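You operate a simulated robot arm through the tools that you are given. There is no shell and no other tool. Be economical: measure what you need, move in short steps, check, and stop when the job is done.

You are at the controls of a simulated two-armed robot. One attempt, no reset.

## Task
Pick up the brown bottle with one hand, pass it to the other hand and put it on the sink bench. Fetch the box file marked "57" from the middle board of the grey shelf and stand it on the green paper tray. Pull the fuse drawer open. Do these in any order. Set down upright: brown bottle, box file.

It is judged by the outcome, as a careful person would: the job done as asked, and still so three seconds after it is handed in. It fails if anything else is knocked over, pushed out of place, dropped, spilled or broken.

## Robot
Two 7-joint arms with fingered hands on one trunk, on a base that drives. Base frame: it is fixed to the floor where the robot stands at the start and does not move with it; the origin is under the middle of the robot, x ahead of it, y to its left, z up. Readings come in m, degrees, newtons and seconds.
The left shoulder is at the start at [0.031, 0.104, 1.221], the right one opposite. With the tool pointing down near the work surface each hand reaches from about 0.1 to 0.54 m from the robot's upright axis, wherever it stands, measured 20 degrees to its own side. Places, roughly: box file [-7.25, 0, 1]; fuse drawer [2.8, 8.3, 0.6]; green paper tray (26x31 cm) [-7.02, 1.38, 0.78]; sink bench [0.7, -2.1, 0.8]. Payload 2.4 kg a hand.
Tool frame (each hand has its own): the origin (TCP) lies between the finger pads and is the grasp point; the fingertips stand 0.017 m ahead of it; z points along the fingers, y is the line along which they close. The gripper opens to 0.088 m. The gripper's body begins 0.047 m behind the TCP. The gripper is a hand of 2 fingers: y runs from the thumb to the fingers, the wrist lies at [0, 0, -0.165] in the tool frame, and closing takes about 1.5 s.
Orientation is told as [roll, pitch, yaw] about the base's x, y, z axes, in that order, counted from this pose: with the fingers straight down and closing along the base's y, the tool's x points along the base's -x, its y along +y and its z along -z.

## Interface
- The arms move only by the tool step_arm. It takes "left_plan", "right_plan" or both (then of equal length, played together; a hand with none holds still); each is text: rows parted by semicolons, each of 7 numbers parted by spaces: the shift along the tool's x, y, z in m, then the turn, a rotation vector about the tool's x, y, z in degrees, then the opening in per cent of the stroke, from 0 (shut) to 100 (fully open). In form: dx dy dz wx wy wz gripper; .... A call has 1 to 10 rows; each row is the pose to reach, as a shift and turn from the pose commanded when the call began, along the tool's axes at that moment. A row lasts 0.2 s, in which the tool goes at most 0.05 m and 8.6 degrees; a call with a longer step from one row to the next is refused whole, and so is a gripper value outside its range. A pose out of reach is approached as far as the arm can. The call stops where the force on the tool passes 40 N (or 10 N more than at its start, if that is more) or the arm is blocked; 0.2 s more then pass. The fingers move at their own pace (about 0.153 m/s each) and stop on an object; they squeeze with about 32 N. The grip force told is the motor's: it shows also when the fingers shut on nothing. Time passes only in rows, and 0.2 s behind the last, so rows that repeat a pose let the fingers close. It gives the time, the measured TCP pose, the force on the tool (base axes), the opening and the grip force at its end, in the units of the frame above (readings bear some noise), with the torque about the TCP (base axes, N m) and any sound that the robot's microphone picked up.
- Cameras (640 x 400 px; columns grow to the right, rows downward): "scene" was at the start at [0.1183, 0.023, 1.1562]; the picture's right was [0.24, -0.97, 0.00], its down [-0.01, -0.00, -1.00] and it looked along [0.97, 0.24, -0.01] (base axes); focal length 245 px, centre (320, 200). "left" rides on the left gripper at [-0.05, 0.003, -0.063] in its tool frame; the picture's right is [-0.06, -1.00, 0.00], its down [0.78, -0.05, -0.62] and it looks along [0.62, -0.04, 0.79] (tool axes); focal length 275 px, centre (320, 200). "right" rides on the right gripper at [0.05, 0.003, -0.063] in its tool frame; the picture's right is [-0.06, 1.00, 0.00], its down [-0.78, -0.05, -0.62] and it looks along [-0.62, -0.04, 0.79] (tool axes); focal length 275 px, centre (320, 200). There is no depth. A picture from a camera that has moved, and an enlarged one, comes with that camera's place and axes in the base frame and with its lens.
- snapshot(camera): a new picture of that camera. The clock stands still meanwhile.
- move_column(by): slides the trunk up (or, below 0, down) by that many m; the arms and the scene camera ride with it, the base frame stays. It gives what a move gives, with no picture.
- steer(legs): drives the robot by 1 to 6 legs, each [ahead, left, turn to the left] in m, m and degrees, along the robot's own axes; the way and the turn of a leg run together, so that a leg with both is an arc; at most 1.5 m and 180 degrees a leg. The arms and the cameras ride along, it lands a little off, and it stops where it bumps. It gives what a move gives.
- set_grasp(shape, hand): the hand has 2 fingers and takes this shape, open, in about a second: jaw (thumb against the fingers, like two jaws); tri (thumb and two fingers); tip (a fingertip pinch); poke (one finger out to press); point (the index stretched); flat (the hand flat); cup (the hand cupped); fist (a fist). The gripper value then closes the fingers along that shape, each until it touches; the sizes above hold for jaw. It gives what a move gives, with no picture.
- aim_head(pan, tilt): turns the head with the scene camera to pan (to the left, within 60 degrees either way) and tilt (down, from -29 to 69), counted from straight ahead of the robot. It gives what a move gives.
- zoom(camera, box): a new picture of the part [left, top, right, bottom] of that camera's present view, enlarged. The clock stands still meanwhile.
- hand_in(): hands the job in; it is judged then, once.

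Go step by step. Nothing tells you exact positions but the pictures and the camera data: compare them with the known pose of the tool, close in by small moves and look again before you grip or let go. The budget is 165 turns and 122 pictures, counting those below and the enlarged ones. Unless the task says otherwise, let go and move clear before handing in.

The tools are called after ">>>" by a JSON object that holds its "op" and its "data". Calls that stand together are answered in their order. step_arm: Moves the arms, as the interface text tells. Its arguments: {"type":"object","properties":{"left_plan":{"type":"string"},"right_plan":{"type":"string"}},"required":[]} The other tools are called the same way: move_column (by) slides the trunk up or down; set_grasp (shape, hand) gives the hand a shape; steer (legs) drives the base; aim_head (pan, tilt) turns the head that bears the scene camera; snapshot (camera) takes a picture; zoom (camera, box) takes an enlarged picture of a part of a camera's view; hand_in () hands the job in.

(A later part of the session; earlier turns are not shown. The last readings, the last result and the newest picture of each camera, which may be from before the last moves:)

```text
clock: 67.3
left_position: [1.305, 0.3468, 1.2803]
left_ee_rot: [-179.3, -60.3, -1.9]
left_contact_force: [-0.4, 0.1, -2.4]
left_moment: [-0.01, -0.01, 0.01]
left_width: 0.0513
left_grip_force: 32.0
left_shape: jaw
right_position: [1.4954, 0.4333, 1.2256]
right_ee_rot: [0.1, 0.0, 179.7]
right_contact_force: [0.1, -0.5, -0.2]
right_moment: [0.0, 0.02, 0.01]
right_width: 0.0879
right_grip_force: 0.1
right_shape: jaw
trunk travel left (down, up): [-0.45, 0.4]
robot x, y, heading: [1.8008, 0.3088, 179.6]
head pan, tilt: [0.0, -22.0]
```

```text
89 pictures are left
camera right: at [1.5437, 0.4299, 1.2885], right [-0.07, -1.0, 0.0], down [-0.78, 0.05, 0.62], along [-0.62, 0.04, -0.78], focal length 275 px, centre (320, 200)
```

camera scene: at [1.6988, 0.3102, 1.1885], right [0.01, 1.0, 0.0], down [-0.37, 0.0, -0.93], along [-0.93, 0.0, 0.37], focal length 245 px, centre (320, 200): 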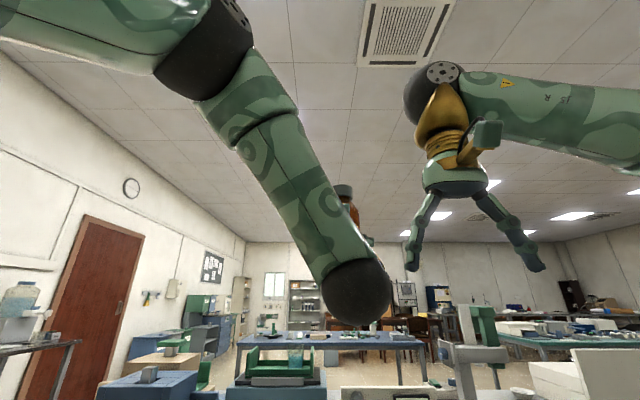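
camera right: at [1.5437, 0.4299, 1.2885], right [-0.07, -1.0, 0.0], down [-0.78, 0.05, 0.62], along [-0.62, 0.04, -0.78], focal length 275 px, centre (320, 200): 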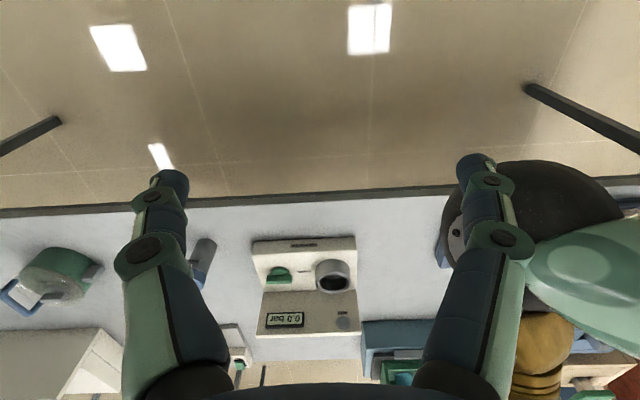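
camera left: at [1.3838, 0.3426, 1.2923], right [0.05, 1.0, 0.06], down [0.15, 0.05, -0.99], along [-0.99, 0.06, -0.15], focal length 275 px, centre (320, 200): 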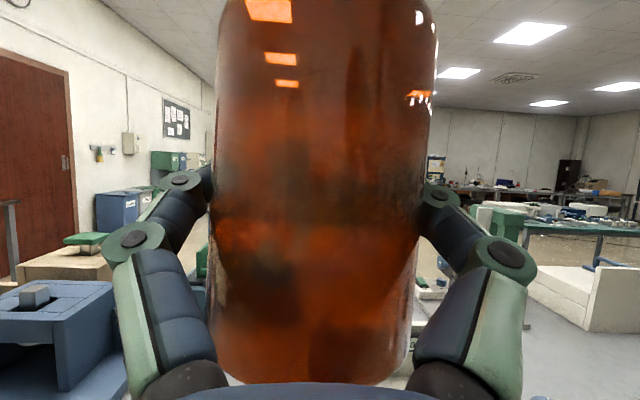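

The bottle is upright in the left hand: base near z 1.243, cap top near 1.37, axis at about [1.305, 0.347]. I turn the right hand to point left and slightly down, so it can grip the upper body from the side.

>>> {"op": "step_arm", "data": {"right_plan": "0 -0.03 0 -4.18 4.18 5.97 100; 0 -0.06 0 -8.36 8.36 11.94 100; 0 -0.09 0 -12.54 12.54 17.91 100; 0 -0.12 0 -16.72 16.72 23.88 100; 0 -0.15 0 -20.9 20.9 29.85 100; 0 -0.15 0 -25.08 25.08 35.82 100; 0 -0.15 0 -29.26 29.26 41.79 100; 0 -0.15 0 -33.44 33.44 47.76 100; 0 -0.15 0 -37.62 37.62 53.73 100; 0 -0.15 0 -41.8 41.8 59.7 100"}}

>>> {"op": "step_arm", "data": {"right_plan": "0 0 0 -4.2 4.2 5.97 100; 0 0 0 -8.4 8.4 11.94 100; 0 0 0 -12.6 12.6 17.9 100; 0 0 0 -12.6 12.6 17.9 100"}}

>>> {"op": "snapshot", "data": {"camera": "right"}}

>>> {"op": "snapshot", "data": {"camera": "scene"}}

```text
clock: 69.5
left_position: [1.3053, 0.3472, 1.2809]
left_ee_rot: [-179.3, -60.4, -1.9]
left_contact_force: [-0.2, -0.3, -1.7]
left_moment: [0.02, 0.02, 0.01]
left_width: 0.0509
left_grip_force: 32.0
left_shape: jaw
right_position: [1.4952, 0.5832, 1.2253]
right_ee_rot: [18.1, 54.3, 123.8]
right_contact_force: [0.5, -0.2, -0.5]
right_moment: [0.0, 0.0, 0.0]
right_width: 0.0881
right_grip_force: 0.1
right_shape: jaw
trunk travel left (down, up): [-0.45, 0.4]
robot x, y, heading: [1.8046, 0.3052, 179.7]
head pan, tilt: [0.0, -22.0]
```

```text
clock: 70.5
left_position: [1.3045, 0.3479, 1.281]
left_ee_rot: [-179.3, -60.3, -2.0]
left_contact_force: [0.3, 0.4, -2.9]
left_moment: [0.0, 0.01, -0.04]
left_width: 0.0508
left_grip_force: 31.8
left_shape: jaw
right_position: [1.442, 0.601, 1.19]
right_ee_rot: [0.4, 70.2, 90.1]
right_contact_force: [-1.1, 0.4, -0.5]
right_moment: [-0.02, -0.01, 0.01]
right_width: 0.0876
right_grip_force: 0.2
right_shape: jaw
right hand out of reach, approached as far as the arm can: row 1, 2, 3, 4
trunk travel left (down, up): [-0.45, 0.4]
robot x, y, heading: [1.8004, 0.3071, 179.8]
head pan, tilt: [0.0, -22.0]
```

```text
88 pictures are left
camera right: at [1.4388, 0.6432, 1.2574], right [-1.0, 0.03, -0.06], down [0.05, 0.85, -0.53], along [0.03, -0.53, -0.85], focal length 275 px, centre (320, 200)
```

right: 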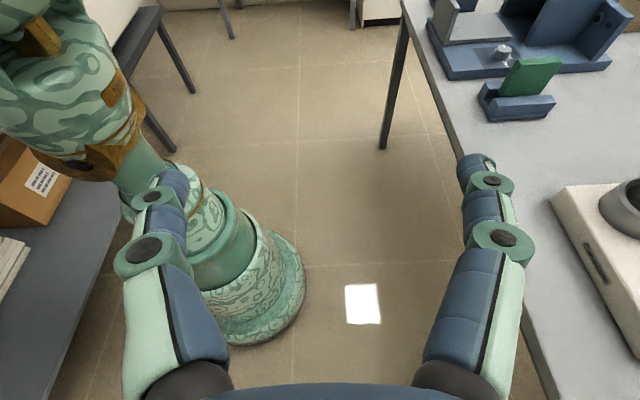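

```text
87 pictures are left
camera scene: at [1.6989, 0.3103, 1.1886], right [0.01, 1.0, 0.0], down [-0.37, 0.0, -0.93], along [-0.93, 0.01, 0.37], focal length 245 px, centre (320, 200)
```

scene: 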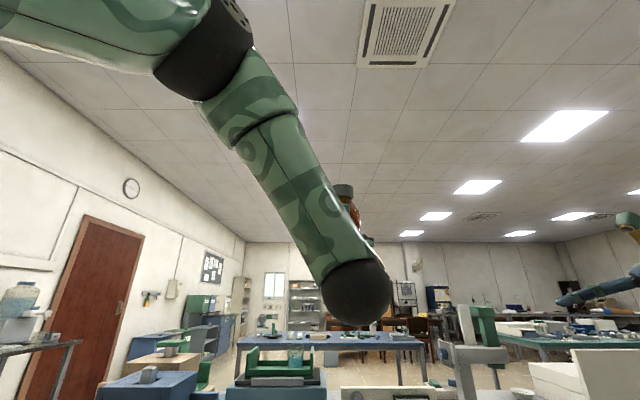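

The right hand is now pointing left with 20° down-tilt. I bring it up and forward to a spot 12 cm beside the bottle.

>>> {"op": "step_arm", "data": {"right_plan": "0.034 0.023 0 0 0 0 100; 0.068 0.046 0 0 0 0 100; 0.102 0.069 0.01 0 0 0 100; 0.136 0.092 0.03 0 0 0 100; 0.17 0.115 0.05 0 0 0 100; 0.204 0.137 0.076 0 0 0 100; 0.204 0.137 0.076 0 0 0 100"}}

>>> {"op": "snapshot", "data": {"camera": "right"}}

>>> {"op": "snapshot", "data": {"camera": "scene"}}

```text
clock: 72.1
left_position: [1.3047, 0.3482, 1.2807]
left_ee_rot: [-179.3, -60.3, -1.8]
left_contact_force: [0.8, 0.0, -1.9]
left_moment: [-0.02, 0.03, -0.01]
left_width: 0.0507
left_grip_force: 32.2
left_shape: jaw
right_position: [1.3304, 0.4527, 1.2724]
right_ee_rot: [3.9, 70.7, 93.6]
right_contact_force: [0.0, 0.0, 0.2]
right_moment: [0.01, 0.02, -0.02]
right_width: 0.0881
right_grip_force: 0.1
right_shape: jaw
right hand out of reach, approached as far as the arm can: row 1, 2, 3, 4, 5, 6, 7
trunk travel left (down, up): [-0.45, 0.4]
robot x, y, heading: [1.8054, 0.3053, 179.5]
head pan, tilt: [0.0, -22.0]
```

```text
86 pictures are left
camera right: at [1.3275, 0.4968, 1.3401], right [-1.0, 0.02, -0.04], down [0.04, 0.84, -0.54], along [0.02, -0.54, -0.84], focal length 275 px, centre (320, 200)
```

right: 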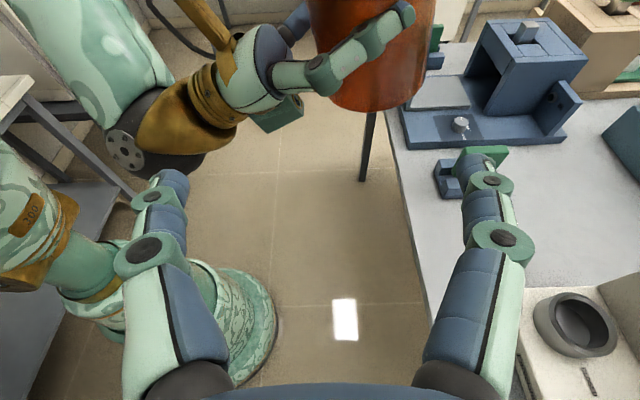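

```text
85 pictures are left
camera scene: at [1.6988, 0.311, 1.1885], right [0.01, 1.0, 0.0], down [-0.37, 0.0, -0.93], along [-0.93, 0.01, 0.37], focal length 245 px, centre (320, 200)
```

scene: 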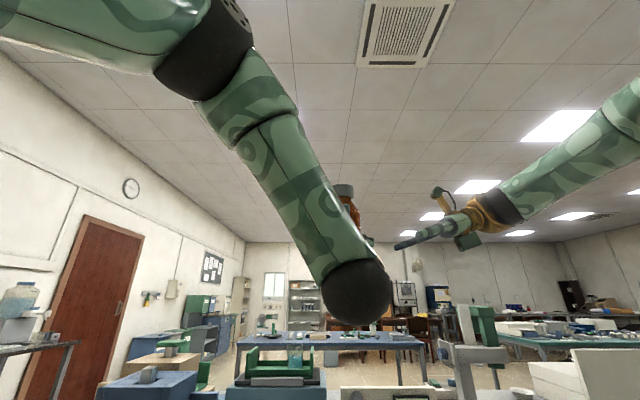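

The right arm tops out around z 1.27 there, so I bring the bottle down about 9 cm (allowing a slight tilt) with the right hand backed off a little.

>>> {"op": "step_arm", "data": {"right_plan": "0 0 -0.03 0 0 0 100; 0 0 -0.04 0 0 0 100; 0 0 -0.04 0 0 0 100; 0 0 -0.04 0 0 0 100; 0 0 -0.04 0 0 0 100; 0 0 -0.04 0 0 0 100", "left_plan": "0 0 0 0 0 0 0; 0.02 0 -0.011 0 3 0 0; 0.04 0 -0.022 0 6 0 0; 0.06 0 -0.034 0 9 0 0; 0.078 0 -0.045 0 12 0 0; 0.078 0 -0.045 0 12 0 0"}}

>>> {"op": "snapshot", "data": {"camera": "right"}}

>>> {"op": "snapshot", "data": {"camera": "scene"}}

```text
clock: 73.5
left_position: [1.3043, 0.3483, 1.1902]
left_ee_rot: [-179.1, -72.2, -2.4]
left_contact_force: [-0.5, -0.9, -1.1]
left_moment: [-0.01, 0.01, 0.0]
left_width: 0.0509
left_grip_force: 32.0
left_shape: jaw
right_position: [1.3322, 0.4907, 1.2637]
right_ee_rot: [2.0, 70.4, 91.8]
right_contact_force: [-0.3, 0.2, 0.4]
right_moment: [0.0, 0.0, 0.03]
right_width: 0.0882
right_grip_force: 0.0
right_shape: jaw
right hand out of reach, approached as far as the arm can: row 1, 2, 3, 4, 5, 6
trunk travel left (down, up): [-0.45, 0.4]
robot x, y, heading: [1.7984, 0.3047, 179.9]
head pan, tilt: [0.0, -22.0]
```

```text
84 pictures are left
camera right: at [1.3288, 0.5335, 1.332], right [-1.0, 0.02, -0.05], down [0.04, 0.85, -0.53], along [0.03, -0.53, -0.85], focal length 275 px, centre (320, 200)
```

right: 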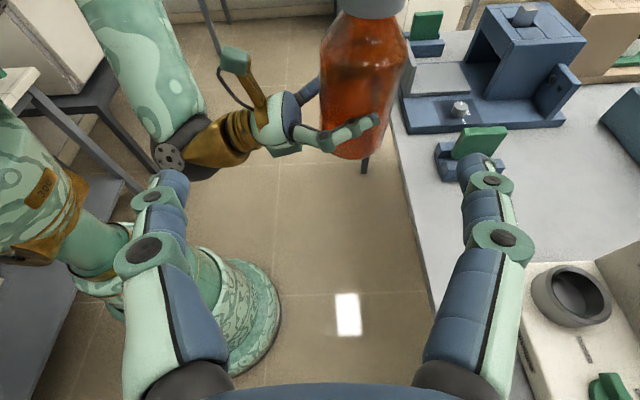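

```text
83 pictures are left
camera scene: at [1.6988, 0.3103, 1.1886], right [0.01, 1.0, 0.0], down [-0.37, 0.0, -0.93], along [-0.93, 0.01, 0.37], focal length 245 px, centre (320, 200)
```

scene: 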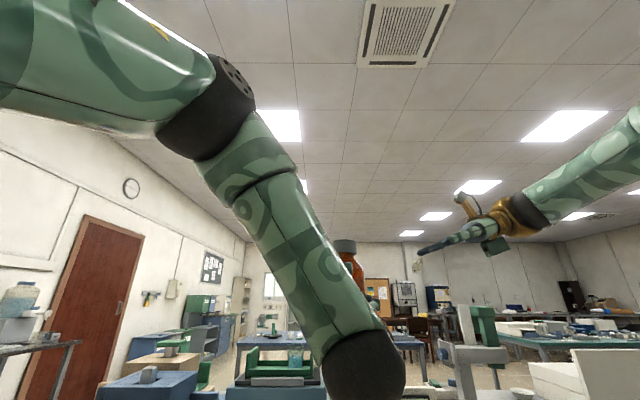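

The bottle now leans 12° forward at a reachable height. The right hand should take it at about [1.296, 0.348, 1.229]; I line up 10 cm out with a matching roll.

>>> {"op": "step_arm", "data": {"right_plan": "0.008 0.018 0.02 0 0 6 100; 0.0167 0.036 0.046 0 0 12 100; 0.0167 0.036 0.046 0 0 12 100"}}

>>> {"op": "snapshot", "data": {"camera": "right"}}

```text
clock: 74.3
left_position: [1.3046, 0.3484, 1.1892]
left_ee_rot: [-179.2, -72.2, -2.3]
left_contact_force: [0.1, -0.1, -2.5]
left_moment: [0.02, -0.01, 0.0]
left_width: 0.0507
left_grip_force: 31.8
left_shape: jaw
right_position: [1.3221, 0.4294, 1.1908]
right_ee_rot: [-26.9, 69.1, 60.7]
right_contact_force: [-0.1, 0.3, 0.1]
right_moment: [-0.04, -0.01, 0.01]
right_width: 0.0882
right_grip_force: 0.0
right_shape: jaw
right hand out of reach, approached as far as the arm can: row 1, 2, 3
trunk travel left (down, up): [-0.45, 0.4]
robot x, y, heading: [1.7983, 0.3112, 179.9]
head pan, tilt: [0.0, -22.0]
```

```text
82 pictures are left
camera right: at [1.3111, 0.4739, 1.2561], right [-0.97, 0.09, -0.22], down [0.19, 0.83, -0.53], along [0.13, -0.56, -0.82], focal length 275 px, centre (320, 200)
```

right: 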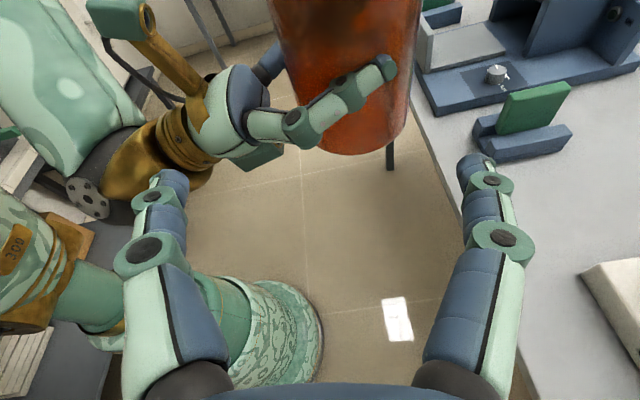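

The right arm sags at that height, so I back it off and lower the bottle another 10 cm.

>>> {"op": "step_arm", "data": {"right_plan": "0 0 -0.03 0 0 0 100; 0 0 -0.06 0 0 0 100; 0 0 -0.06 0 0 0 100; 0 0 -0.06 0 0 0 100; 0 0 -0.06 0 0 0 100; 0 0 -0.06 0 0 0 100", "left_plan": "0 0 0 0 0 0 0; 0 0 0 0 0 0 0; 0.03 0 -0.01 0 0 0 0; 0.06 0 -0.02 0 0 0 0; 0.095 0 -0.031 0 0 0 0; 0.095 0 -0.031 0 0 0 0"}}

>>> {"op": "snapshot", "data": {"camera": "right"}}

```text
clock: 75.7
left_position: [1.3299, 0.377, 1.1255]
left_ee_rot: [-179.0, -72.3, -2.3]
left_contact_force: [0.3, 0.4, -2.6]
left_moment: [0.02, 0.0, 0.0]
left_width: 0.0507
left_grip_force: 32.2
left_shape: jaw
left hand out of reach, approached as far as the arm can: row 3, 4, 5, 6
right_position: [1.3281, 0.4832, 1.1739]
right_ee_rot: [-28.2, 68.0, 59.6]
right_contact_force: [0.2, 0.5, -0.1]
right_moment: [0.0, 0.0, 0.0]
right_width: 0.088
right_grip_force: 0.0
right_shape: jaw
right hand out of reach, approached as far as the arm can: row 1, 2, 3, 4, 5, 6
trunk travel left (down, up): [-0.45, 0.4]
robot x, y, heading: [1.8048, 0.3073, 179.8]
head pan, tilt: [0.0, -22.0]
```

```text
81 pictures are left
camera right: at [1.3144, 0.5268, 1.2394], right [-0.97, 0.09, -0.23], down [0.2, 0.83, -0.51], along [0.15, -0.55, -0.83], focal length 275 px, centre (320, 200)
```

right: 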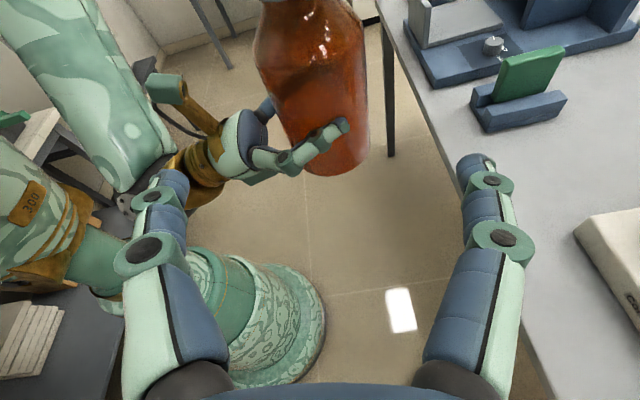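

Now both hands are at workable heights and the right tool is square to the bottle. Target for the right TCP is [1.322, 0.377, 1.165]; I go halfway and check.

>>> {"op": "step_arm", "data": {"right_plan": "0.013 0 0.02 0 0 0 100; 0.026 0 0.04 0 0 0 100; 0.026 -0.001 0.055 0 0 0 100; 0.026 -0.001 0.055 0 0 0 100"}}

>>> {"op": "snapshot", "data": {"camera": "right"}}

>>> {"op": "aim_head", "data": {"pan": 0, "tilt": 0}}

>>> {"op": "snapshot", "data": {"camera": "scene"}}

```text
clock: 76.7
left_position: [1.3292, 0.3789, 1.127]
left_ee_rot: [-179.0, -72.2, -2.2]
left_contact_force: [-0.5, -0.7, -2.6]
left_moment: [0.02, 0.01, -0.01]
left_width: 0.0507
left_grip_force: 32.0
left_shape: jaw
right_position: [1.3239, 0.4216, 1.1732]
right_ee_rot: [-29.3, 67.4, 58.4]
right_contact_force: [-0.3, 0.5, 0.4]
right_moment: [-0.03, 0.01, 0.0]
right_width: 0.088
right_grip_force: 0.1
right_shape: jaw
right hand out of reach, approached as far as the arm can: row 1, 2, 3, 4
trunk travel left (down, up): [-0.45, 0.4]
robot x, y, heading: [1.8024, 0.3082, 179.5]
head pan, tilt: [0.0, -22.0]
```

```text
80 pictures are left
camera right: at [1.3117, 0.4649, 1.2398], right [-0.96, 0.1, -0.24], down [0.21, 0.84, -0.51], along [0.16, -0.54, -0.83], focal length 275 px, centre (320, 200)
```

right: 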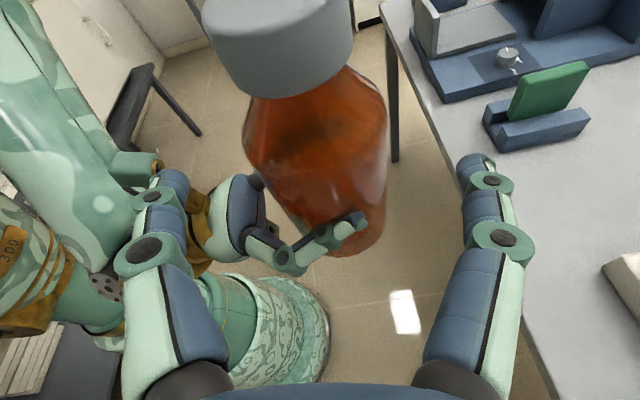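

```text
clock: 77.5
left_position: [1.3285, 0.378, 1.1265]
left_ee_rot: [-178.9, -72.2, -2.3]
left_contact_force: [-0.5, 0.2, -3.9]
left_moment: [0.03, -0.02, 0.0]
left_width: 0.0509
left_grip_force: 32.1
left_shape: jaw
right_position: [1.3244, 0.4217, 1.1732]
right_ee_rot: [-29.4, 67.4, 58.3]
right_contact_force: [1.0, -0.3, -0.6]
right_moment: [-0.02, -0.01, -0.02]
right_width: 0.0877
right_grip_force: 0.0
right_shape: jaw
trunk travel left (down, up): [-0.45, 0.4]
robot x, y, heading: [1.7987, 0.3077, 179.8]
head pan, tilt: [0.0, 0.0]
```

```text
79 pictures are left
camera scene: at [1.6829, 0.3104, 1.1567], right [0.01, 1.0, 0.0], down [0.0, 0.0, -1.0], along [-1.0, 0.01, 0.0], focal length 245 px, centre (320, 200)
```

scene: 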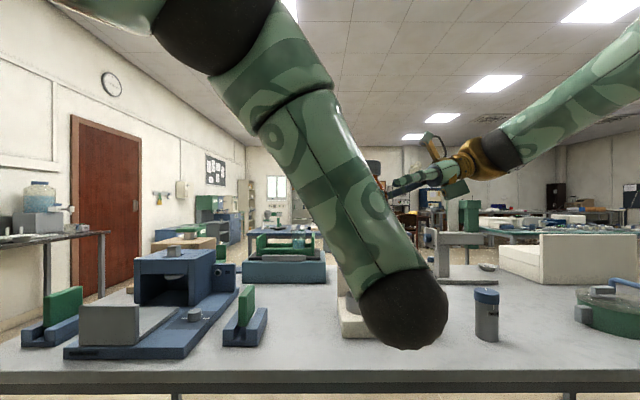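

The bottle sits centred in the right hand's approach, and the left finger is clear below. I advance the last 47 mm slightly downward onto the body.

>>> {"op": "step_arm", "data": {"right_plan": "-0.001 0.001 0.016 0 0 0 100; -0.002 0.0016 0.032 0 0 0 100; -0.002 0.0016 0.046 0 0 0 100; -0.002 0.0016 0.046 0 0 0 100"}}

>>> {"op": "snapshot", "data": {"camera": "right"}}

>>> {"op": "snapshot", "data": {"camera": "left"}}

```text
clock: 78.5
left_position: [1.3294, 0.3772, 1.1262]
left_ee_rot: [-179.0, -72.4, -2.3]
left_contact_force: [-0.6, 0.5, -2.8]
left_moment: [0.01, -0.01, -0.01]
left_width: 0.0506
left_grip_force: 32.4
left_shape: jaw
right_position: [1.324, 0.381, 1.1555]
right_ee_rot: [-29.7, 67.0, 57.9]
right_contact_force: [-0.5, -0.2, 0.0]
right_moment: [-0.05, 0.01, 0.0]
right_width: 0.0879
right_grip_force: 0.0
right_shape: jaw
trunk travel left (down, up): [-0.45, 0.4]
robot x, y, heading: [1.8011, 0.3086, 179.9]
head pan, tilt: [0.0, 0.0]
```

```text
78 pictures are left
camera right: at [1.3091, 0.4225, 1.2219], right [-0.96, 0.1, -0.25], down [0.21, 0.84, -0.5], along [0.16, -0.54, -0.83], focal length 275 px, centre (320, 200)
```

right: 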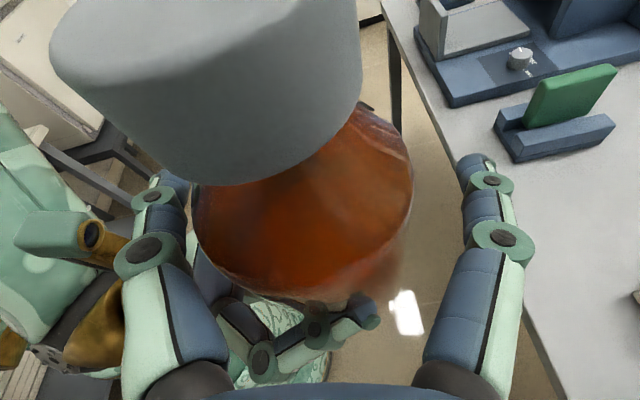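

```text
77 pictures are left
camera left: at [1.4032, 0.3731, 1.1539], right [0.04, 1.0, 0.06], down [0.35, 0.05, -0.93], along [-0.93, 0.06, -0.35], focal length 275 px, centre (320, 200)
```

left: 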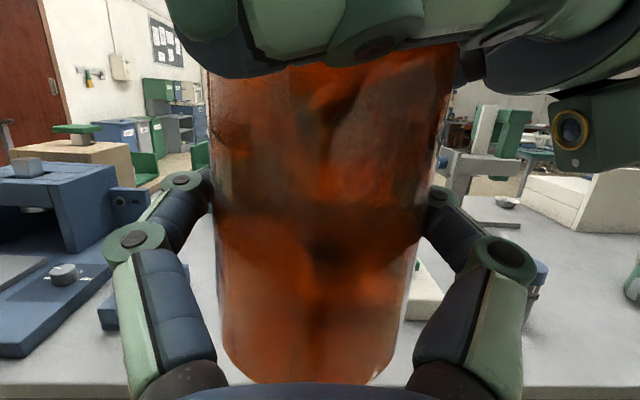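

Both hands are around the bottle without contact. The bottle is about 8 mm off-centre in the right hand, so I shift and close the right hand.

>>> {"op": "step_arm", "data": {"right_plan": "0 -0.004 0 0 0 0 100; 0 -0.007 0 0 0 0 100; 0 -0.007 0 0 0 0 70; 0 -0.007 0 0 0 0 40; 0 -0.007 0 0 0 0 10; 0 -0.007 0 0 0 0 0; 0 -0.007 0 0 0 0 0; 0 -0.007 0 0 0 0 0; 0 -0.007 0 0 0 0 0"}}

>>> {"op": "snapshot", "data": {"camera": "right"}}

```text
clock: 80.5
left_position: [1.329, 0.3768, 1.1258]
left_ee_rot: [-178.9, -72.5, -2.3]
left_contact_force: [-2.5, 4.6, -5.5]
left_moment: [-0.14, -0.04, 0.09]
left_width: 0.0496
left_grip_force: 31.9
left_shape: jaw
right_position: [1.3304, 0.3795, 1.1566]
right_ee_rot: [-29.7, 67.0, 57.7]
right_contact_force: [1.5, -4.5, 2.7]
right_moment: [-0.03, -0.07, -0.05]
right_width: 0.0507
right_grip_force: 32.0
right_shape: jaw
trunk travel left (down, up): [-0.45, 0.4]
robot x, y, heading: [1.8005, 0.3094, 179.8]
head pan, tilt: [0.0, 0.0]
```

```text
76 pictures are left
camera right: at [1.3162, 0.4222, 1.2233], right [-0.96, 0.1, -0.25], down [0.21, 0.84, -0.5], along [0.16, -0.54, -0.83], focal length 275 px, centre (320, 200)
```

right: 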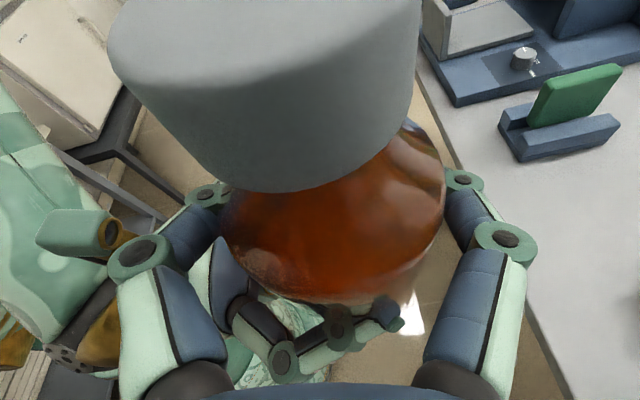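

Both hands grip it. I open the left hand just enough and withdraw it backward along its fingers.

>>> {"op": "step_arm", "data": {"left_plan": "0 0 0 0 0 0 40; 0 0 0 0 0 0 75; 0 0 0 0 0 0 75; 0.003 0 -0.02 0 0 0 75; 0.006 0 -0.04 0 0 0 75; 0.008 0 -0.07 0 0 0 75; 0.008 0 -0.08 0 0 0 75"}}

>>> {"op": "snapshot", "data": {"camera": "right"}}

>>> {"op": "snapshot", "data": {"camera": "left"}}

```text
clock: 82.1
left_position: [1.3932, 0.3783, 1.0991]
left_ee_rot: [-179.3, -72.5, -2.2]
left_contact_force: [-0.4, -0.4, 0.9]
left_moment: [0.01, 0.0, 0.01]
left_width: 0.0656
left_grip_force: 0.0
left_shape: jaw
left hand out of reach, approached as far as the arm can: row 7
right_position: [1.3299, 0.3786, 1.157]
right_ee_rot: [-29.7, 67.0, 57.8]
right_contact_force: [0.3, 0.0, 0.0]
right_moment: [-0.01, -0.06, 0.02]
right_width: 0.0491
right_grip_force: 31.8
right_shape: jaw
trunk travel left (down, up): [-0.45, 0.4]
robot x, y, heading: [1.8002, 0.3071, 179.6]
head pan, tilt: [0.0, 0.0]
```

```text
75 pictures are left
camera right: at [1.3161, 0.4222, 1.2231], right [-0.96, 0.1, -0.25], down [0.21, 0.84, -0.5], along [0.16, -0.54, -0.83], focal length 275 px, centre (320, 200)
```

right: 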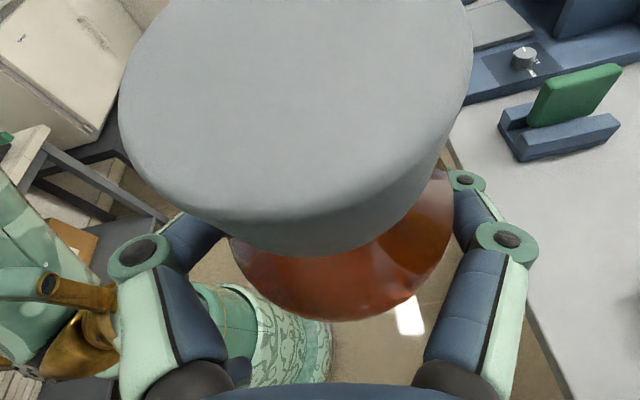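

```text
74 pictures are left
camera left: at [1.467, 0.3739, 1.1262], right [0.04, 1.0, 0.06], down [0.35, 0.04, -0.93], along [-0.93, 0.06, -0.35], focal length 275 px, centre (320, 200)
```

left: 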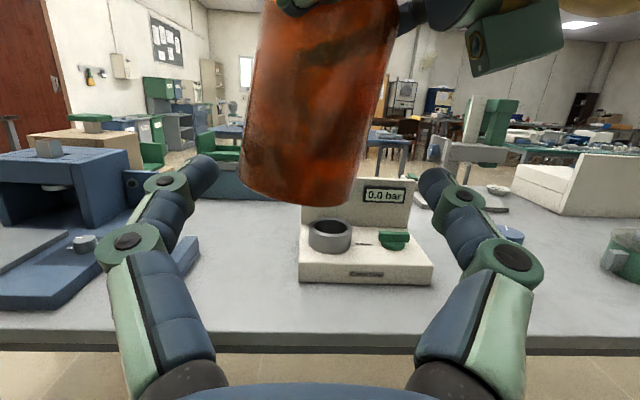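

The bottle is now in the right hand alone, swung a bit (cap toward +y) but held. I clear the left hand away sideways.

>>> {"op": "step_arm", "data": {"left_plan": "0 0.04 -0.01 0 8 0 75; 0 0.08 -0.01 0 16 0 100; 0 0.12 -0.01 0 24 0 100; 0 0.16 -0.01 0 32 0 100; 0 0.2 -0.01 0 40 0 100; 0 0.24 -0.01 0 48 0 100; 0 0.24 -0.01 0 56 0 100; 0 0.24 -0.01 0 64 0 100; 0 0.24 -0.01 0 70 0 100"}}

>>> {"op": "snapshot", "data": {"camera": "scene"}}

>>> {"op": "snapshot", "data": {"camera": "right"}}

```text
clock: 84.1
left_position: [1.3958, 0.139, 1.0937]
left_ee_rot: [-0.3, -37.7, 178.8]
left_contact_force: [0.2, 0.8, -0.7]
left_moment: [0.02, -0.02, -0.01]
left_width: 0.0879
left_grip_force: 0.0
left_shape: jaw
left hand out of reach, approached as far as the arm can: row 3, 4, 5
right_position: [1.3296, 0.3785, 1.1554]
right_ee_rot: [-29.7, 66.9, 57.9]
right_contact_force: [0.8, 0.3, -0.1]
right_moment: [0.0, -0.02, 0.04]
right_width: 0.049
right_grip_force: 32.0
right_shape: jaw
trunk travel left (down, up): [-0.45, 0.4]
robot x, y, heading: [1.8011, 0.3053, 179.5]
head pan, tilt: [0.0, 0.0]
```

```text
73 pictures are left
camera scene: at [1.6828, 0.3102, 1.1566], right [0.01, 1.0, 0.0], down [0.0, 0.0, -1.0], along [-1.0, 0.01, 0.0], focal length 245 px, centre (320, 200)
```

scene: 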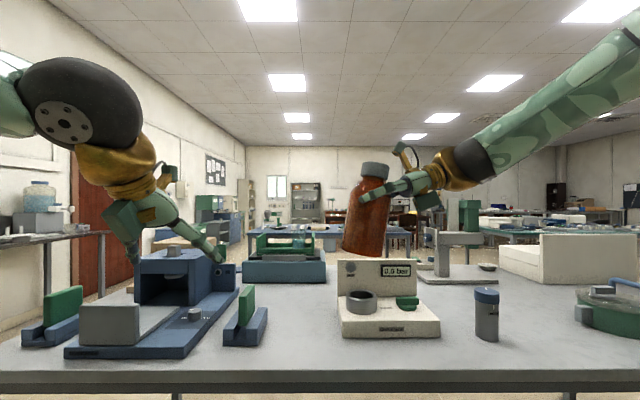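

```text
72 pictures are left
camera right: at [1.316, 0.4221, 1.223], right [-0.96, 0.1, -0.25], down [0.21, 0.84, -0.5], along [0.16, -0.54, -0.83], focal length 275 px, centre (320, 200)
```

right: 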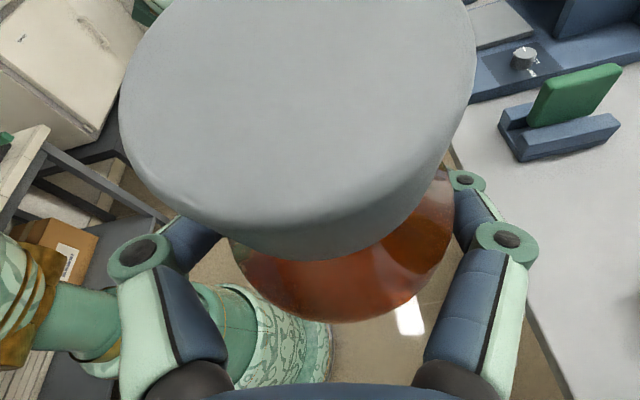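

In the scene view the bottle hangs in the right hand, leaning only a little. I drive out of the aisle to in front of the sink bench and face it.

>>> {"op": "steer", "data": {"legs": [[0, -0.0, 0], [0, 1.42, 0], [1.1, 0, 0], [0, 0, 90]]}}

>>> {"op": "aim_head", "data": {"pan": 0, "tilt": 15}}

>>> {"op": "snapshot", "data": {"camera": "scene"}}

```text
clock: 100.7
left_position: [0.8478, -1.515, 1.0943]
left_ee_rot: [-0.3, -37.8, -91.3]
left_contact_force: [-0.1, 0.3, 0.0]
left_moment: [0.03, -0.01, 0.0]
left_width: 0.088
left_grip_force: 0.0
left_shape: jaw
right_position: [0.6061, -1.5813, 1.157]
right_ee_rot: [-29.7, 67.0, 147.8]
right_contact_force: [-0.6, -1.3, 0.7]
right_moment: [0.01, 0.0, 0.02]
right_width: 0.0491
right_grip_force: 32.2
right_shape: jaw
trunk travel left (down, up): [-0.45, 0.4]
robot x, y, heading: [0.6755, -1.1094, -90.2]
head pan, tilt: [0.0, 0.0]
```

```text
clock: 101.4
left_position: [0.8471, -1.516, 1.0945]
left_ee_rot: [-0.3, -37.8, -91.3]
left_contact_force: [0.3, 0.4, 0.6]
left_moment: [0.01, 0.0, -0.03]
left_width: 0.0881
left_grip_force: 0.1
left_shape: jaw
right_position: [0.6068, -1.5808, 1.1555]
right_ee_rot: [-29.7, 66.8, 147.8]
right_contact_force: [0.2, 0.7, -0.5]
right_moment: [0.0, 0.03, -0.03]
right_width: 0.049
right_grip_force: 32.2
right_shape: jaw
trunk travel left (down, up): [-0.45, 0.4]
robot x, y, heading: [0.6801, -1.1116, -90.3]
head pan, tilt: [0.0, 15.0]
```

```text
71 pictures are left
camera scene: at [0.6794, -1.2319, 1.1326], right [-1.0, 0.01, 0.0], down [0.0, 0.26, -0.97], along [-0.01, -0.97, -0.26], focal length 245 px, centre (320, 200)
```

scene: 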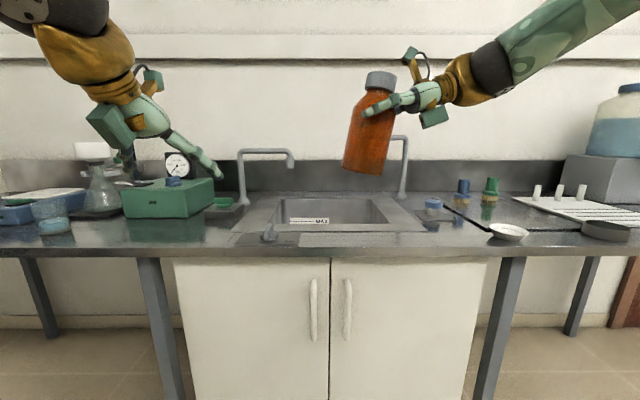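

I see the sink bench: the free metal area left of the sink, in front of the green box, looks best. I zoom in on it and on the bottle.

>>> {"op": "zoom", "data": {"camera": "scene", "box": [20, 150, 270, 260]}}

>>> {"op": "zoom", "data": {"camera": "scene", "box": [320, 50, 460, 190]}}

```text
2.56 times, centred on (145, 205) of scene
camera zoom: at [0.6794, -1.2319, 1.1326], right [-1.0, 0.01, 0.0], down [0.0, 0.26, -0.97], along [-0.01, -0.97, -0.26], focal length 627 px, centre (768, 187)
```

zoom: 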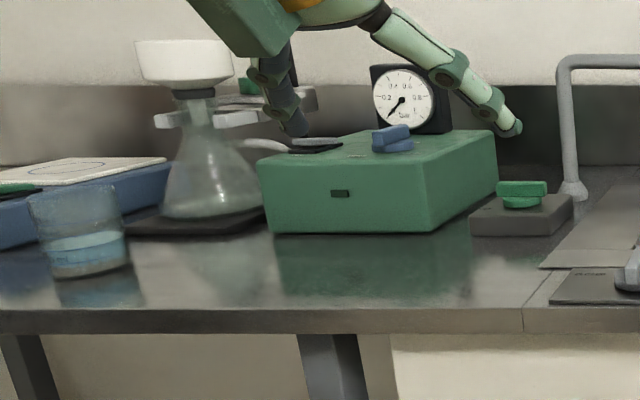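

```text
2.86 times, centred on (390, 120) of scene
camera zoom: at [0.6794, -1.2319, 1.1326], right [-1.0, 0.01, 0.0], down [0.0, 0.26, -0.97], along [-0.01, -0.97, -0.26], focal length 700 px, centre (120, 429)
```

zoom: 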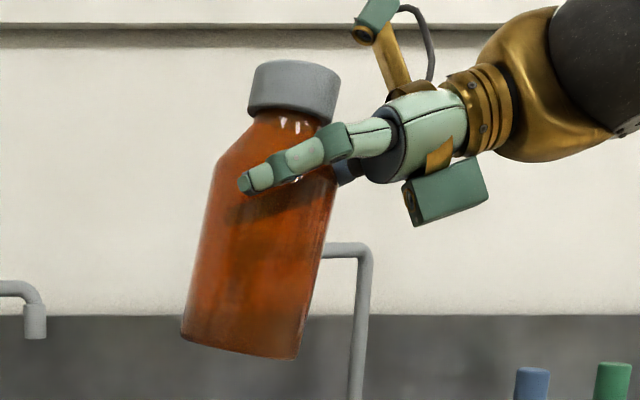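

The bottle leans about 8° to the robot's right, and by the finger geometry about 13° forward. I turn the wrist to bring it upright, then check.

>>> {"op": "step_arm", "data": {"right_plan": "-0.012 0.003 0.0045 -2 -2.1 -4.1 0; -0.024 0.006 0.009 -4 -4.3 -8.3 0; -0.0365 0.0096 0.0136 -6 -6.4 -12.4 0; -0.0365 0.0096 0.0136 -6 -6.4 -12.4 0"}}

>>> {"op": "snapshot", "data": {"camera": "right"}}

>>> {"op": "zoom", "data": {"camera": "scene", "box": [300, 60, 460, 220]}}

```text
clock: 102.4
left_position: [0.8468, -1.516, 1.0944]
left_ee_rot: [-0.3, -37.7, -91.3]
left_contact_force: [0.3, -0.7, -0.3]
left_moment: [-0.01, -0.01, -0.05]
left_width: 0.088
left_grip_force: 0.1
left_shape: jaw
right_position: [0.6073, -1.5825, 1.1157]
right_ee_rot: [5.7, 63.1, -179.9]
right_contact_force: [-0.2, 0.6, 0.3]
right_moment: [0.01, 0.01, 0.01]
right_width: 0.0487
right_grip_force: 31.8
right_shape: jaw
trunk travel left (down, up): [-0.45, 0.4]
robot x, y, heading: [0.6826, -1.1105, -90.2]
head pan, tilt: [0.0, 15.0]
```

```text
68 pictures are left
camera right: at [0.572, -1.5801, 1.189], right [-0.12, -0.99, -0.01], down [-0.9, 0.11, -0.42], along [0.42, -0.04, -0.91], focal length 275 px, centre (320, 200)
```

right: 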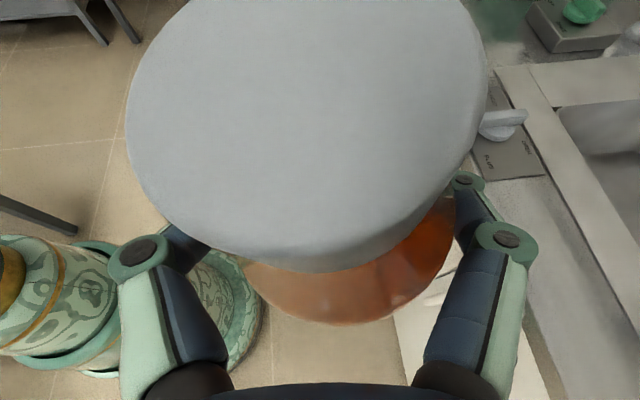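

```text
2.50 times, centred on (380, 140) of scene
camera zoom: at [0.6794, -1.2319, 1.1325], right [-1.0, 0.01, 0.0], down [0.0, 0.26, -0.97], along [-0.01, -0.97, -0.26], focal length 612 px, centre (170, 350)
```

zoom: 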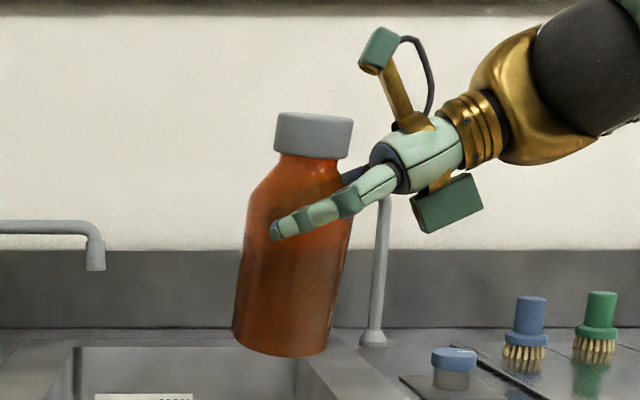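

The closing axis is now level; only about 5° lean to the right remains. I correct that and tuck the left hand back so it stays clear when the trunk goes down.

>>> {"op": "step_arm", "data": {"right_plan": "0 0 0 0 -2.5 0 0; 0 0 0 0 -5 0 0; 0 0 0 0 -5 0 0; 0 0 0 0 -5 0 0; 0 0 0 0 -5 0 0; 0 0 0 0 -5 0 0; 0 0 0 0 -5 0 0", "left_plan": "0.01 0.03 -0.03 0 0 0 100; 0.02 0.06 -0.06 0 0 0 100; 0.03 0.09 -0.09 0 0 0 100; 0.04 0.12 -0.12 0 0 0 100; 0.05 0.15 -0.15 0 0 0 100; 0.057 0.18 -0.171 0 0 0 100; 0.057 0.18 -0.171 0 0 0 100"}}

>>> {"op": "steer", "data": {"legs": [[0, 0.51, 0]]}}

>>> {"op": "aim_head", "data": {"pan": 0, "tilt": 25}}

>>> {"op": "snapshot", "data": {"camera": "scene"}}

```text
clock: 104.0
left_position: [1.0298, -1.3691, 1.194]
left_ee_rot: [-0.3, -38.0, -91.3]
left_contact_force: [-0.4, 0.1, 0.5]
left_moment: [0.01, 0.0, 0.02]
left_width: 0.088
left_grip_force: 0.0
left_shape: jaw
right_position: [0.6054, -1.5828, 1.1161]
right_ee_rot: [4.9, 58.2, 179.1]
right_contact_force: [-0.3, 0.2, 0.2]
right_moment: [0.03, -0.04, 0.02]
right_width: 0.0484
right_grip_force: 31.5
right_shape: jaw
trunk travel left (down, up): [-0.45, 0.4]
robot x, y, heading: [0.6793, -1.1116, -90.5]
head pan, tilt: [0.0, 15.0]
```

```text
clock: 107.0
left_position: [1.5387, -1.3736, 1.1945]
left_ee_rot: [-0.4, -37.8, -91.3]
left_contact_force: [0.4, -0.1, -0.4]
left_moment: [0.01, 0.04, 0.02]
left_width: 0.088
left_grip_force: 0.1
left_shape: jaw
right_position: [1.1149, -1.5857, 1.1162]
right_ee_rot: [4.9, 58.1, 179.1]
right_contact_force: [0.3, -0.3, -1.1]
right_moment: [0.0, -0.01, 0.01]
right_width: 0.0487
right_grip_force: 32.0
right_shape: jaw
trunk travel left (down, up): [-0.45, 0.4]
robot x, y, heading: [1.1876, -1.1149, -90.5]
head pan, tilt: [0.0, 15.0]
```

```text
clock: 107.7
left_position: [1.5378, -1.3748, 1.1934]
left_ee_rot: [-0.3, -37.8, -91.3]
left_contact_force: [0.6, 0.5, 1.3]
left_moment: [0.0, 0.02, 0.0]
left_width: 0.0879
left_grip_force: 0.1
left_shape: jaw
right_position: [1.1134, -1.5867, 1.1155]
right_ee_rot: [4.9, 58.2, 179.0]
right_contact_force: [0.0, -0.8, 0.7]
right_moment: [-0.01, -0.05, 0.0]
right_width: 0.0486
right_grip_force: 32.1
right_shape: jaw
trunk travel left (down, up): [-0.45, 0.4]
robot x, y, heading: [1.1873, -1.1154, -90.4]
head pan, tilt: [0.0, 25.0]
```

```text
66 pictures are left
camera scene: at [1.1869, -1.2337, 1.1163], right [-1.0, 0.01, 0.0], down [0.0, 0.42, -0.91], along [-0.01, -0.91, -0.42], focal length 245 px, centre (320, 200)
```

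scene: 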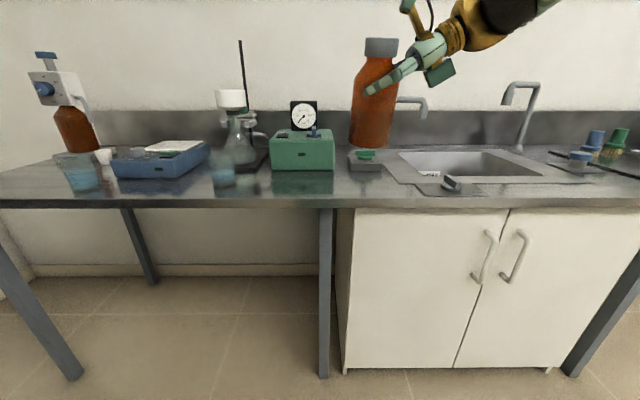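

The free patch in front of the green box spans roughly y -1.93…-2.12. I drive ahead 0.43 m so the bottle is over it.

>>> {"op": "steer", "data": {"legs": [[0.25, 0.04, 0], [0.18, 0, 0]]}}

>>> {"op": "aim_head", "data": {"pan": 0, "tilt": 35}}

>>> {"op": "snapshot", "data": {"camera": "scene"}}

>>> {"op": "snapshot", "data": {"camera": "right"}}

```text
clock: 110.7
left_position: [1.5753, -1.8062, 1.1934]
left_ee_rot: [-0.3, -37.8, -91.4]
left_contact_force: [0.1, 0.2, -0.4]
left_moment: [0.0, 0.02, -0.02]
left_width: 0.0876
left_grip_force: 0.0
left_shape: jaw
right_position: [1.1515, -2.0192, 1.1159]
right_ee_rot: [4.7, 58.3, 179.1]
right_contact_force: [1.2, -0.1, 0.4]
right_moment: [0.02, -0.02, 0.0]
right_width: 0.0488
right_grip_force: 31.8
right_shape: jaw
trunk travel left (down, up): [-0.45, 0.4]
robot x, y, heading: [1.2238, -1.5474, -90.2]
head pan, tilt: [0.0, 25.0]
```

```text
clock: 111.4
left_position: [1.5752, -1.8067, 1.1952]
left_ee_rot: [-0.2, -37.8, -91.4]
left_contact_force: [0.7, -0.3, 0.1]
left_moment: [0.02, -0.01, -0.01]
left_width: 0.0879
left_grip_force: 0.1
left_shape: jaw
right_position: [1.152, -2.018, 1.1157]
right_ee_rot: [4.7, 58.1, 179.1]
right_contact_force: [-0.5, 0.2, 0.5]
right_moment: [0.02, -0.01, -0.02]
right_width: 0.0489
right_grip_force: 32.0
right_shape: jaw
trunk travel left (down, up): [-0.45, 0.4]
robot x, y, heading: [1.2208, -1.5434, -90.5]
head pan, tilt: [0.0, 35.0]
```

```text
65 pictures are left
camera scene: at [1.2243, -1.6622, 1.1006], right [-1.0, 0.01, 0.0], down [0.0, 0.57, -0.82], along [0.0, -0.82, -0.57], focal length 245 px, centre (320, 200)
```

scene: 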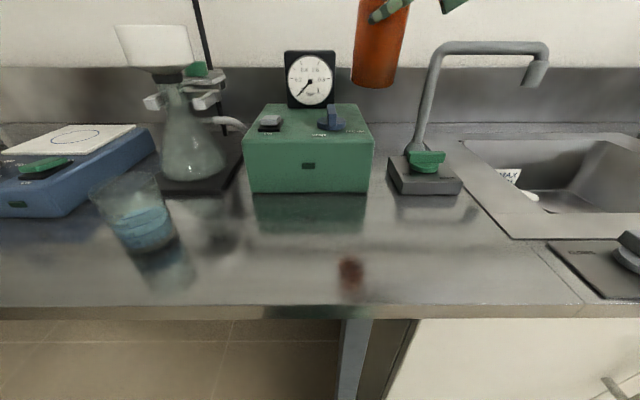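

```text
64 pictures are left
camera right: at [1.1237, -2.0164, 1.1917], right [-0.12, -0.99, -0.01], down [-0.93, 0.12, -0.34], along [0.34, -0.03, -0.94], focal length 275 px, centre (320, 200)
```

right: 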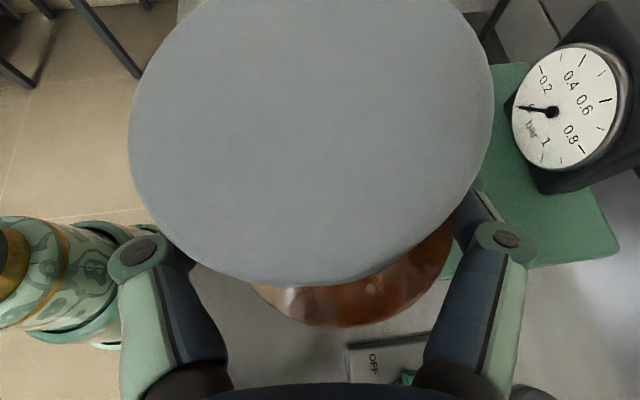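

The landing spot is clear; I back 3.5 cm for more margin to the green box, then lower the trunk partway and look.

>>> {"op": "steer", "data": {"legs": [[-0.035, 0, 0]]}}

>>> {"op": "move_column", "data": {"by": -0.17}}

>>> {"op": "aim_head", "data": {"pan": 0, "tilt": 20}}

>>> {"op": "snapshot", "data": {"camera": "scene"}}

```text
clock: 112.2
left_position: [1.5751, -1.7708, 1.1941]
left_ee_rot: [-0.2, -37.9, -91.4]
left_contact_force: [-0.3, 0.2, -1.0]
left_moment: [0.02, 0.01, -0.04]
left_width: 0.0881
left_grip_force: 0.1
left_shape: jaw
right_position: [1.1515, -1.9827, 1.1166]
right_ee_rot: [4.9, 58.1, 179.2]
right_contact_force: [-0.2, 0.3, 0.1]
right_moment: [0.04, -0.03, -0.01]
right_width: 0.0485
right_grip_force: 31.4
right_shape: jaw
trunk travel left (down, up): [-0.45, 0.4]
robot x, y, heading: [1.2212, -1.5138, -90.2]
head pan, tilt: [0.0, 35.0]
```

```text
clock: 114.2
left_position: [1.5745, -1.7717, 1.0241]
left_ee_rot: [-0.3, -37.9, -91.3]
left_contact_force: [-0.1, 0.3, -0.4]
left_moment: [-0.01, 0.01, 0.0]
left_width: 0.088
left_grip_force: 0.1
left_shape: jaw
right_position: [1.1525, -1.9843, 0.9455]
right_ee_rot: [5.0, 58.1, 179.2]
right_contact_force: [0.0, -0.9, 0.1]
right_moment: [0.01, 0.02, 0.01]
right_width: 0.0487
right_grip_force: 32.1
right_shape: jaw
trunk travel left (down, up): [-0.28, 0.57]
robot x, y, heading: [1.2241, -1.514, -90.2]
head pan, tilt: [0.0, 35.0]
```

```text
clock: 114.9
left_position: [1.5751, -1.7713, 1.0246]
left_ee_rot: [-0.4, -37.9, -91.3]
left_contact_force: [-0.4, 0.6, -0.5]
left_moment: [0.0, -0.01, -0.03]
left_width: 0.0881
left_grip_force: 0.1
left_shape: jaw
right_position: [1.1514, -1.9829, 0.9463]
right_ee_rot: [4.9, 58.1, 179.2]
right_contact_force: [-0.1, -0.1, -0.3]
right_moment: [0.02, -0.04, -0.02]
right_width: 0.0489
right_grip_force: 32.1
right_shape: jaw
trunk travel left (down, up): [-0.28, 0.57]
robot x, y, heading: [1.2208, -1.5129, -90.3]
head pan, tilt: [0.0, 20.0]
```

```text
63 pictures are left
camera scene: at [1.2245, -1.6372, 0.9535], right [-1.0, 0.0, 0.0], down [0.0, 0.34, -0.94], along [0.0, -0.94, -0.34], focal length 245 px, centre (320, 200)
```

scene: 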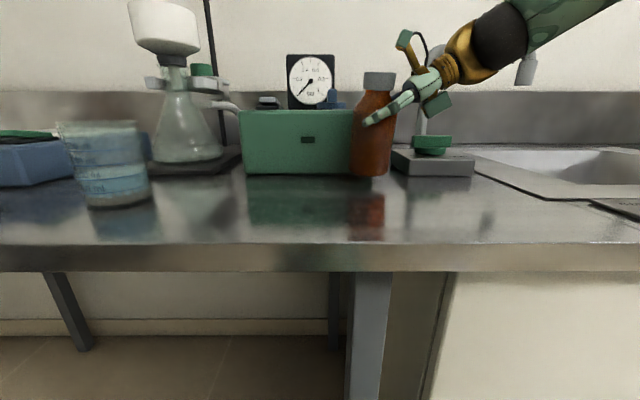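

The base hovers about 14 mm above its reflection contact and the bottle is within about 2° of upright. I lower in small steps, reading the force.

>>> {"op": "move_column", "data": {"by": -0.01}}

>>> {"op": "zoom", "data": {"camera": "scene", "box": [320, 60, 440, 210]}}

```text
clock: 115.5
left_position: [1.5749, -1.7717, 1.0133]
left_ee_rot: [-0.3, -37.8, -91.2]
left_contact_force: [0.6, 0.0, -0.5]
left_moment: [0.02, 0.01, -0.02]
left_width: 0.088
left_grip_force: 0.0
left_shape: jaw
right_position: [1.1517, -1.9829, 0.9361]
right_ee_rot: [4.8, 58.0, 179.1]
right_contact_force: [0.6, -0.2, 0.5]
right_moment: [0.04, 0.0, -0.02]
right_width: 0.049
right_grip_force: 31.9
right_shape: jaw
trunk travel left (down, up): [-0.27, 0.58]
robot x, y, heading: [1.2218, -1.5107, -90.3]
head pan, tilt: [0.0, 20.0]
```

```text
2.67 times, centred on (380, 135) of scene
camera zoom: at [1.2245, -1.6375, 0.9435], right [-1.0, 0.0, 0.0], down [0.0, 0.34, -0.94], along [0.0, -0.94, -0.34], focal length 653 px, centre (160, 373)
```

zoom: 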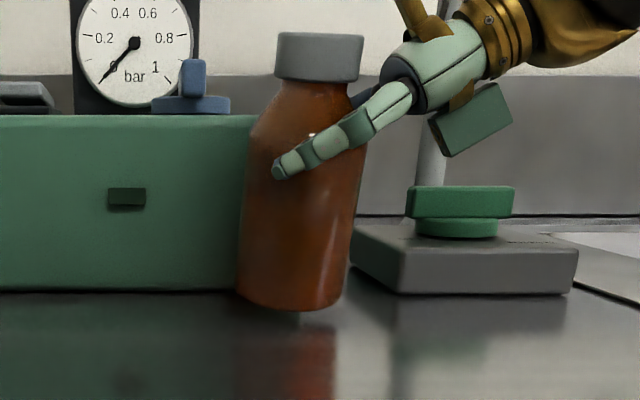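

>>> {"op": "move_column", "data": {"by": -0.004}}

>>> {"op": "move_column", "data": {"by": -0.003}}

>>> {"op": "zoom", "data": {"camera": "scene", "box": [320, 60, 440, 210]}}

```text
clock: 116.0
left_position: [1.575, -1.7711, 1.0109]
left_ee_rot: [-0.3, -37.8, -91.2]
left_contact_force: [0.8, -1.1, 0.8]
left_moment: [-0.01, 0.0, 0.0]
left_width: 0.0877
left_grip_force: 0.1
left_shape: jaw
right_position: [1.1519, -1.9837, 0.9324]
right_ee_rot: [4.8, 58.1, 179.2]
right_contact_force: [0.3, -0.6, 0.5]
right_moment: [0.0, 0.02, -0.01]
right_width: 0.0489
right_grip_force: 32.0
right_shape: jaw
trunk travel left (down, up): [-0.266, 0.584]
robot x, y, heading: [1.2213, -1.5087, -90.0]
head pan, tilt: [0.0, 20.0]
```

```text
clock: 116.6
left_position: [1.5753, -1.7724, 1.0068]
left_ee_rot: [-0.4, -37.9, -91.3]
left_contact_force: [0.0, 0.7, 0.0]
left_moment: [0.01, 0.03, 0.0]
left_width: 0.0878
left_grip_force: 0.2
left_shape: jaw
right_position: [1.1524, -1.9833, 0.9299]
right_ee_rot: [5.0, 58.2, 179.2]
right_contact_force: [1.3, 0.0, 0.1]
right_moment: [0.02, -0.05, 0.0]
right_width: 0.049
right_grip_force: 32.2
right_shape: jaw
trunk travel left (down, up): [-0.263, 0.587]
robot x, y, heading: [1.2217, -1.5119, -90.4]
head pan, tilt: [0.0, 20.0]
```

```text
2.67 times, centred on (380, 135) of scene
camera zoom: at [1.2245, -1.6377, 0.9366], right [-1.0, 0.0, 0.0], down [0.0, 0.34, -0.94], along [0.0, -0.94, -0.34], focal length 653 px, centre (160, 373)
```

zoom: 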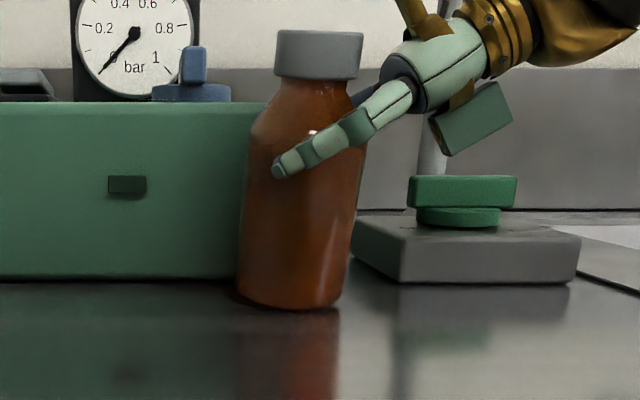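

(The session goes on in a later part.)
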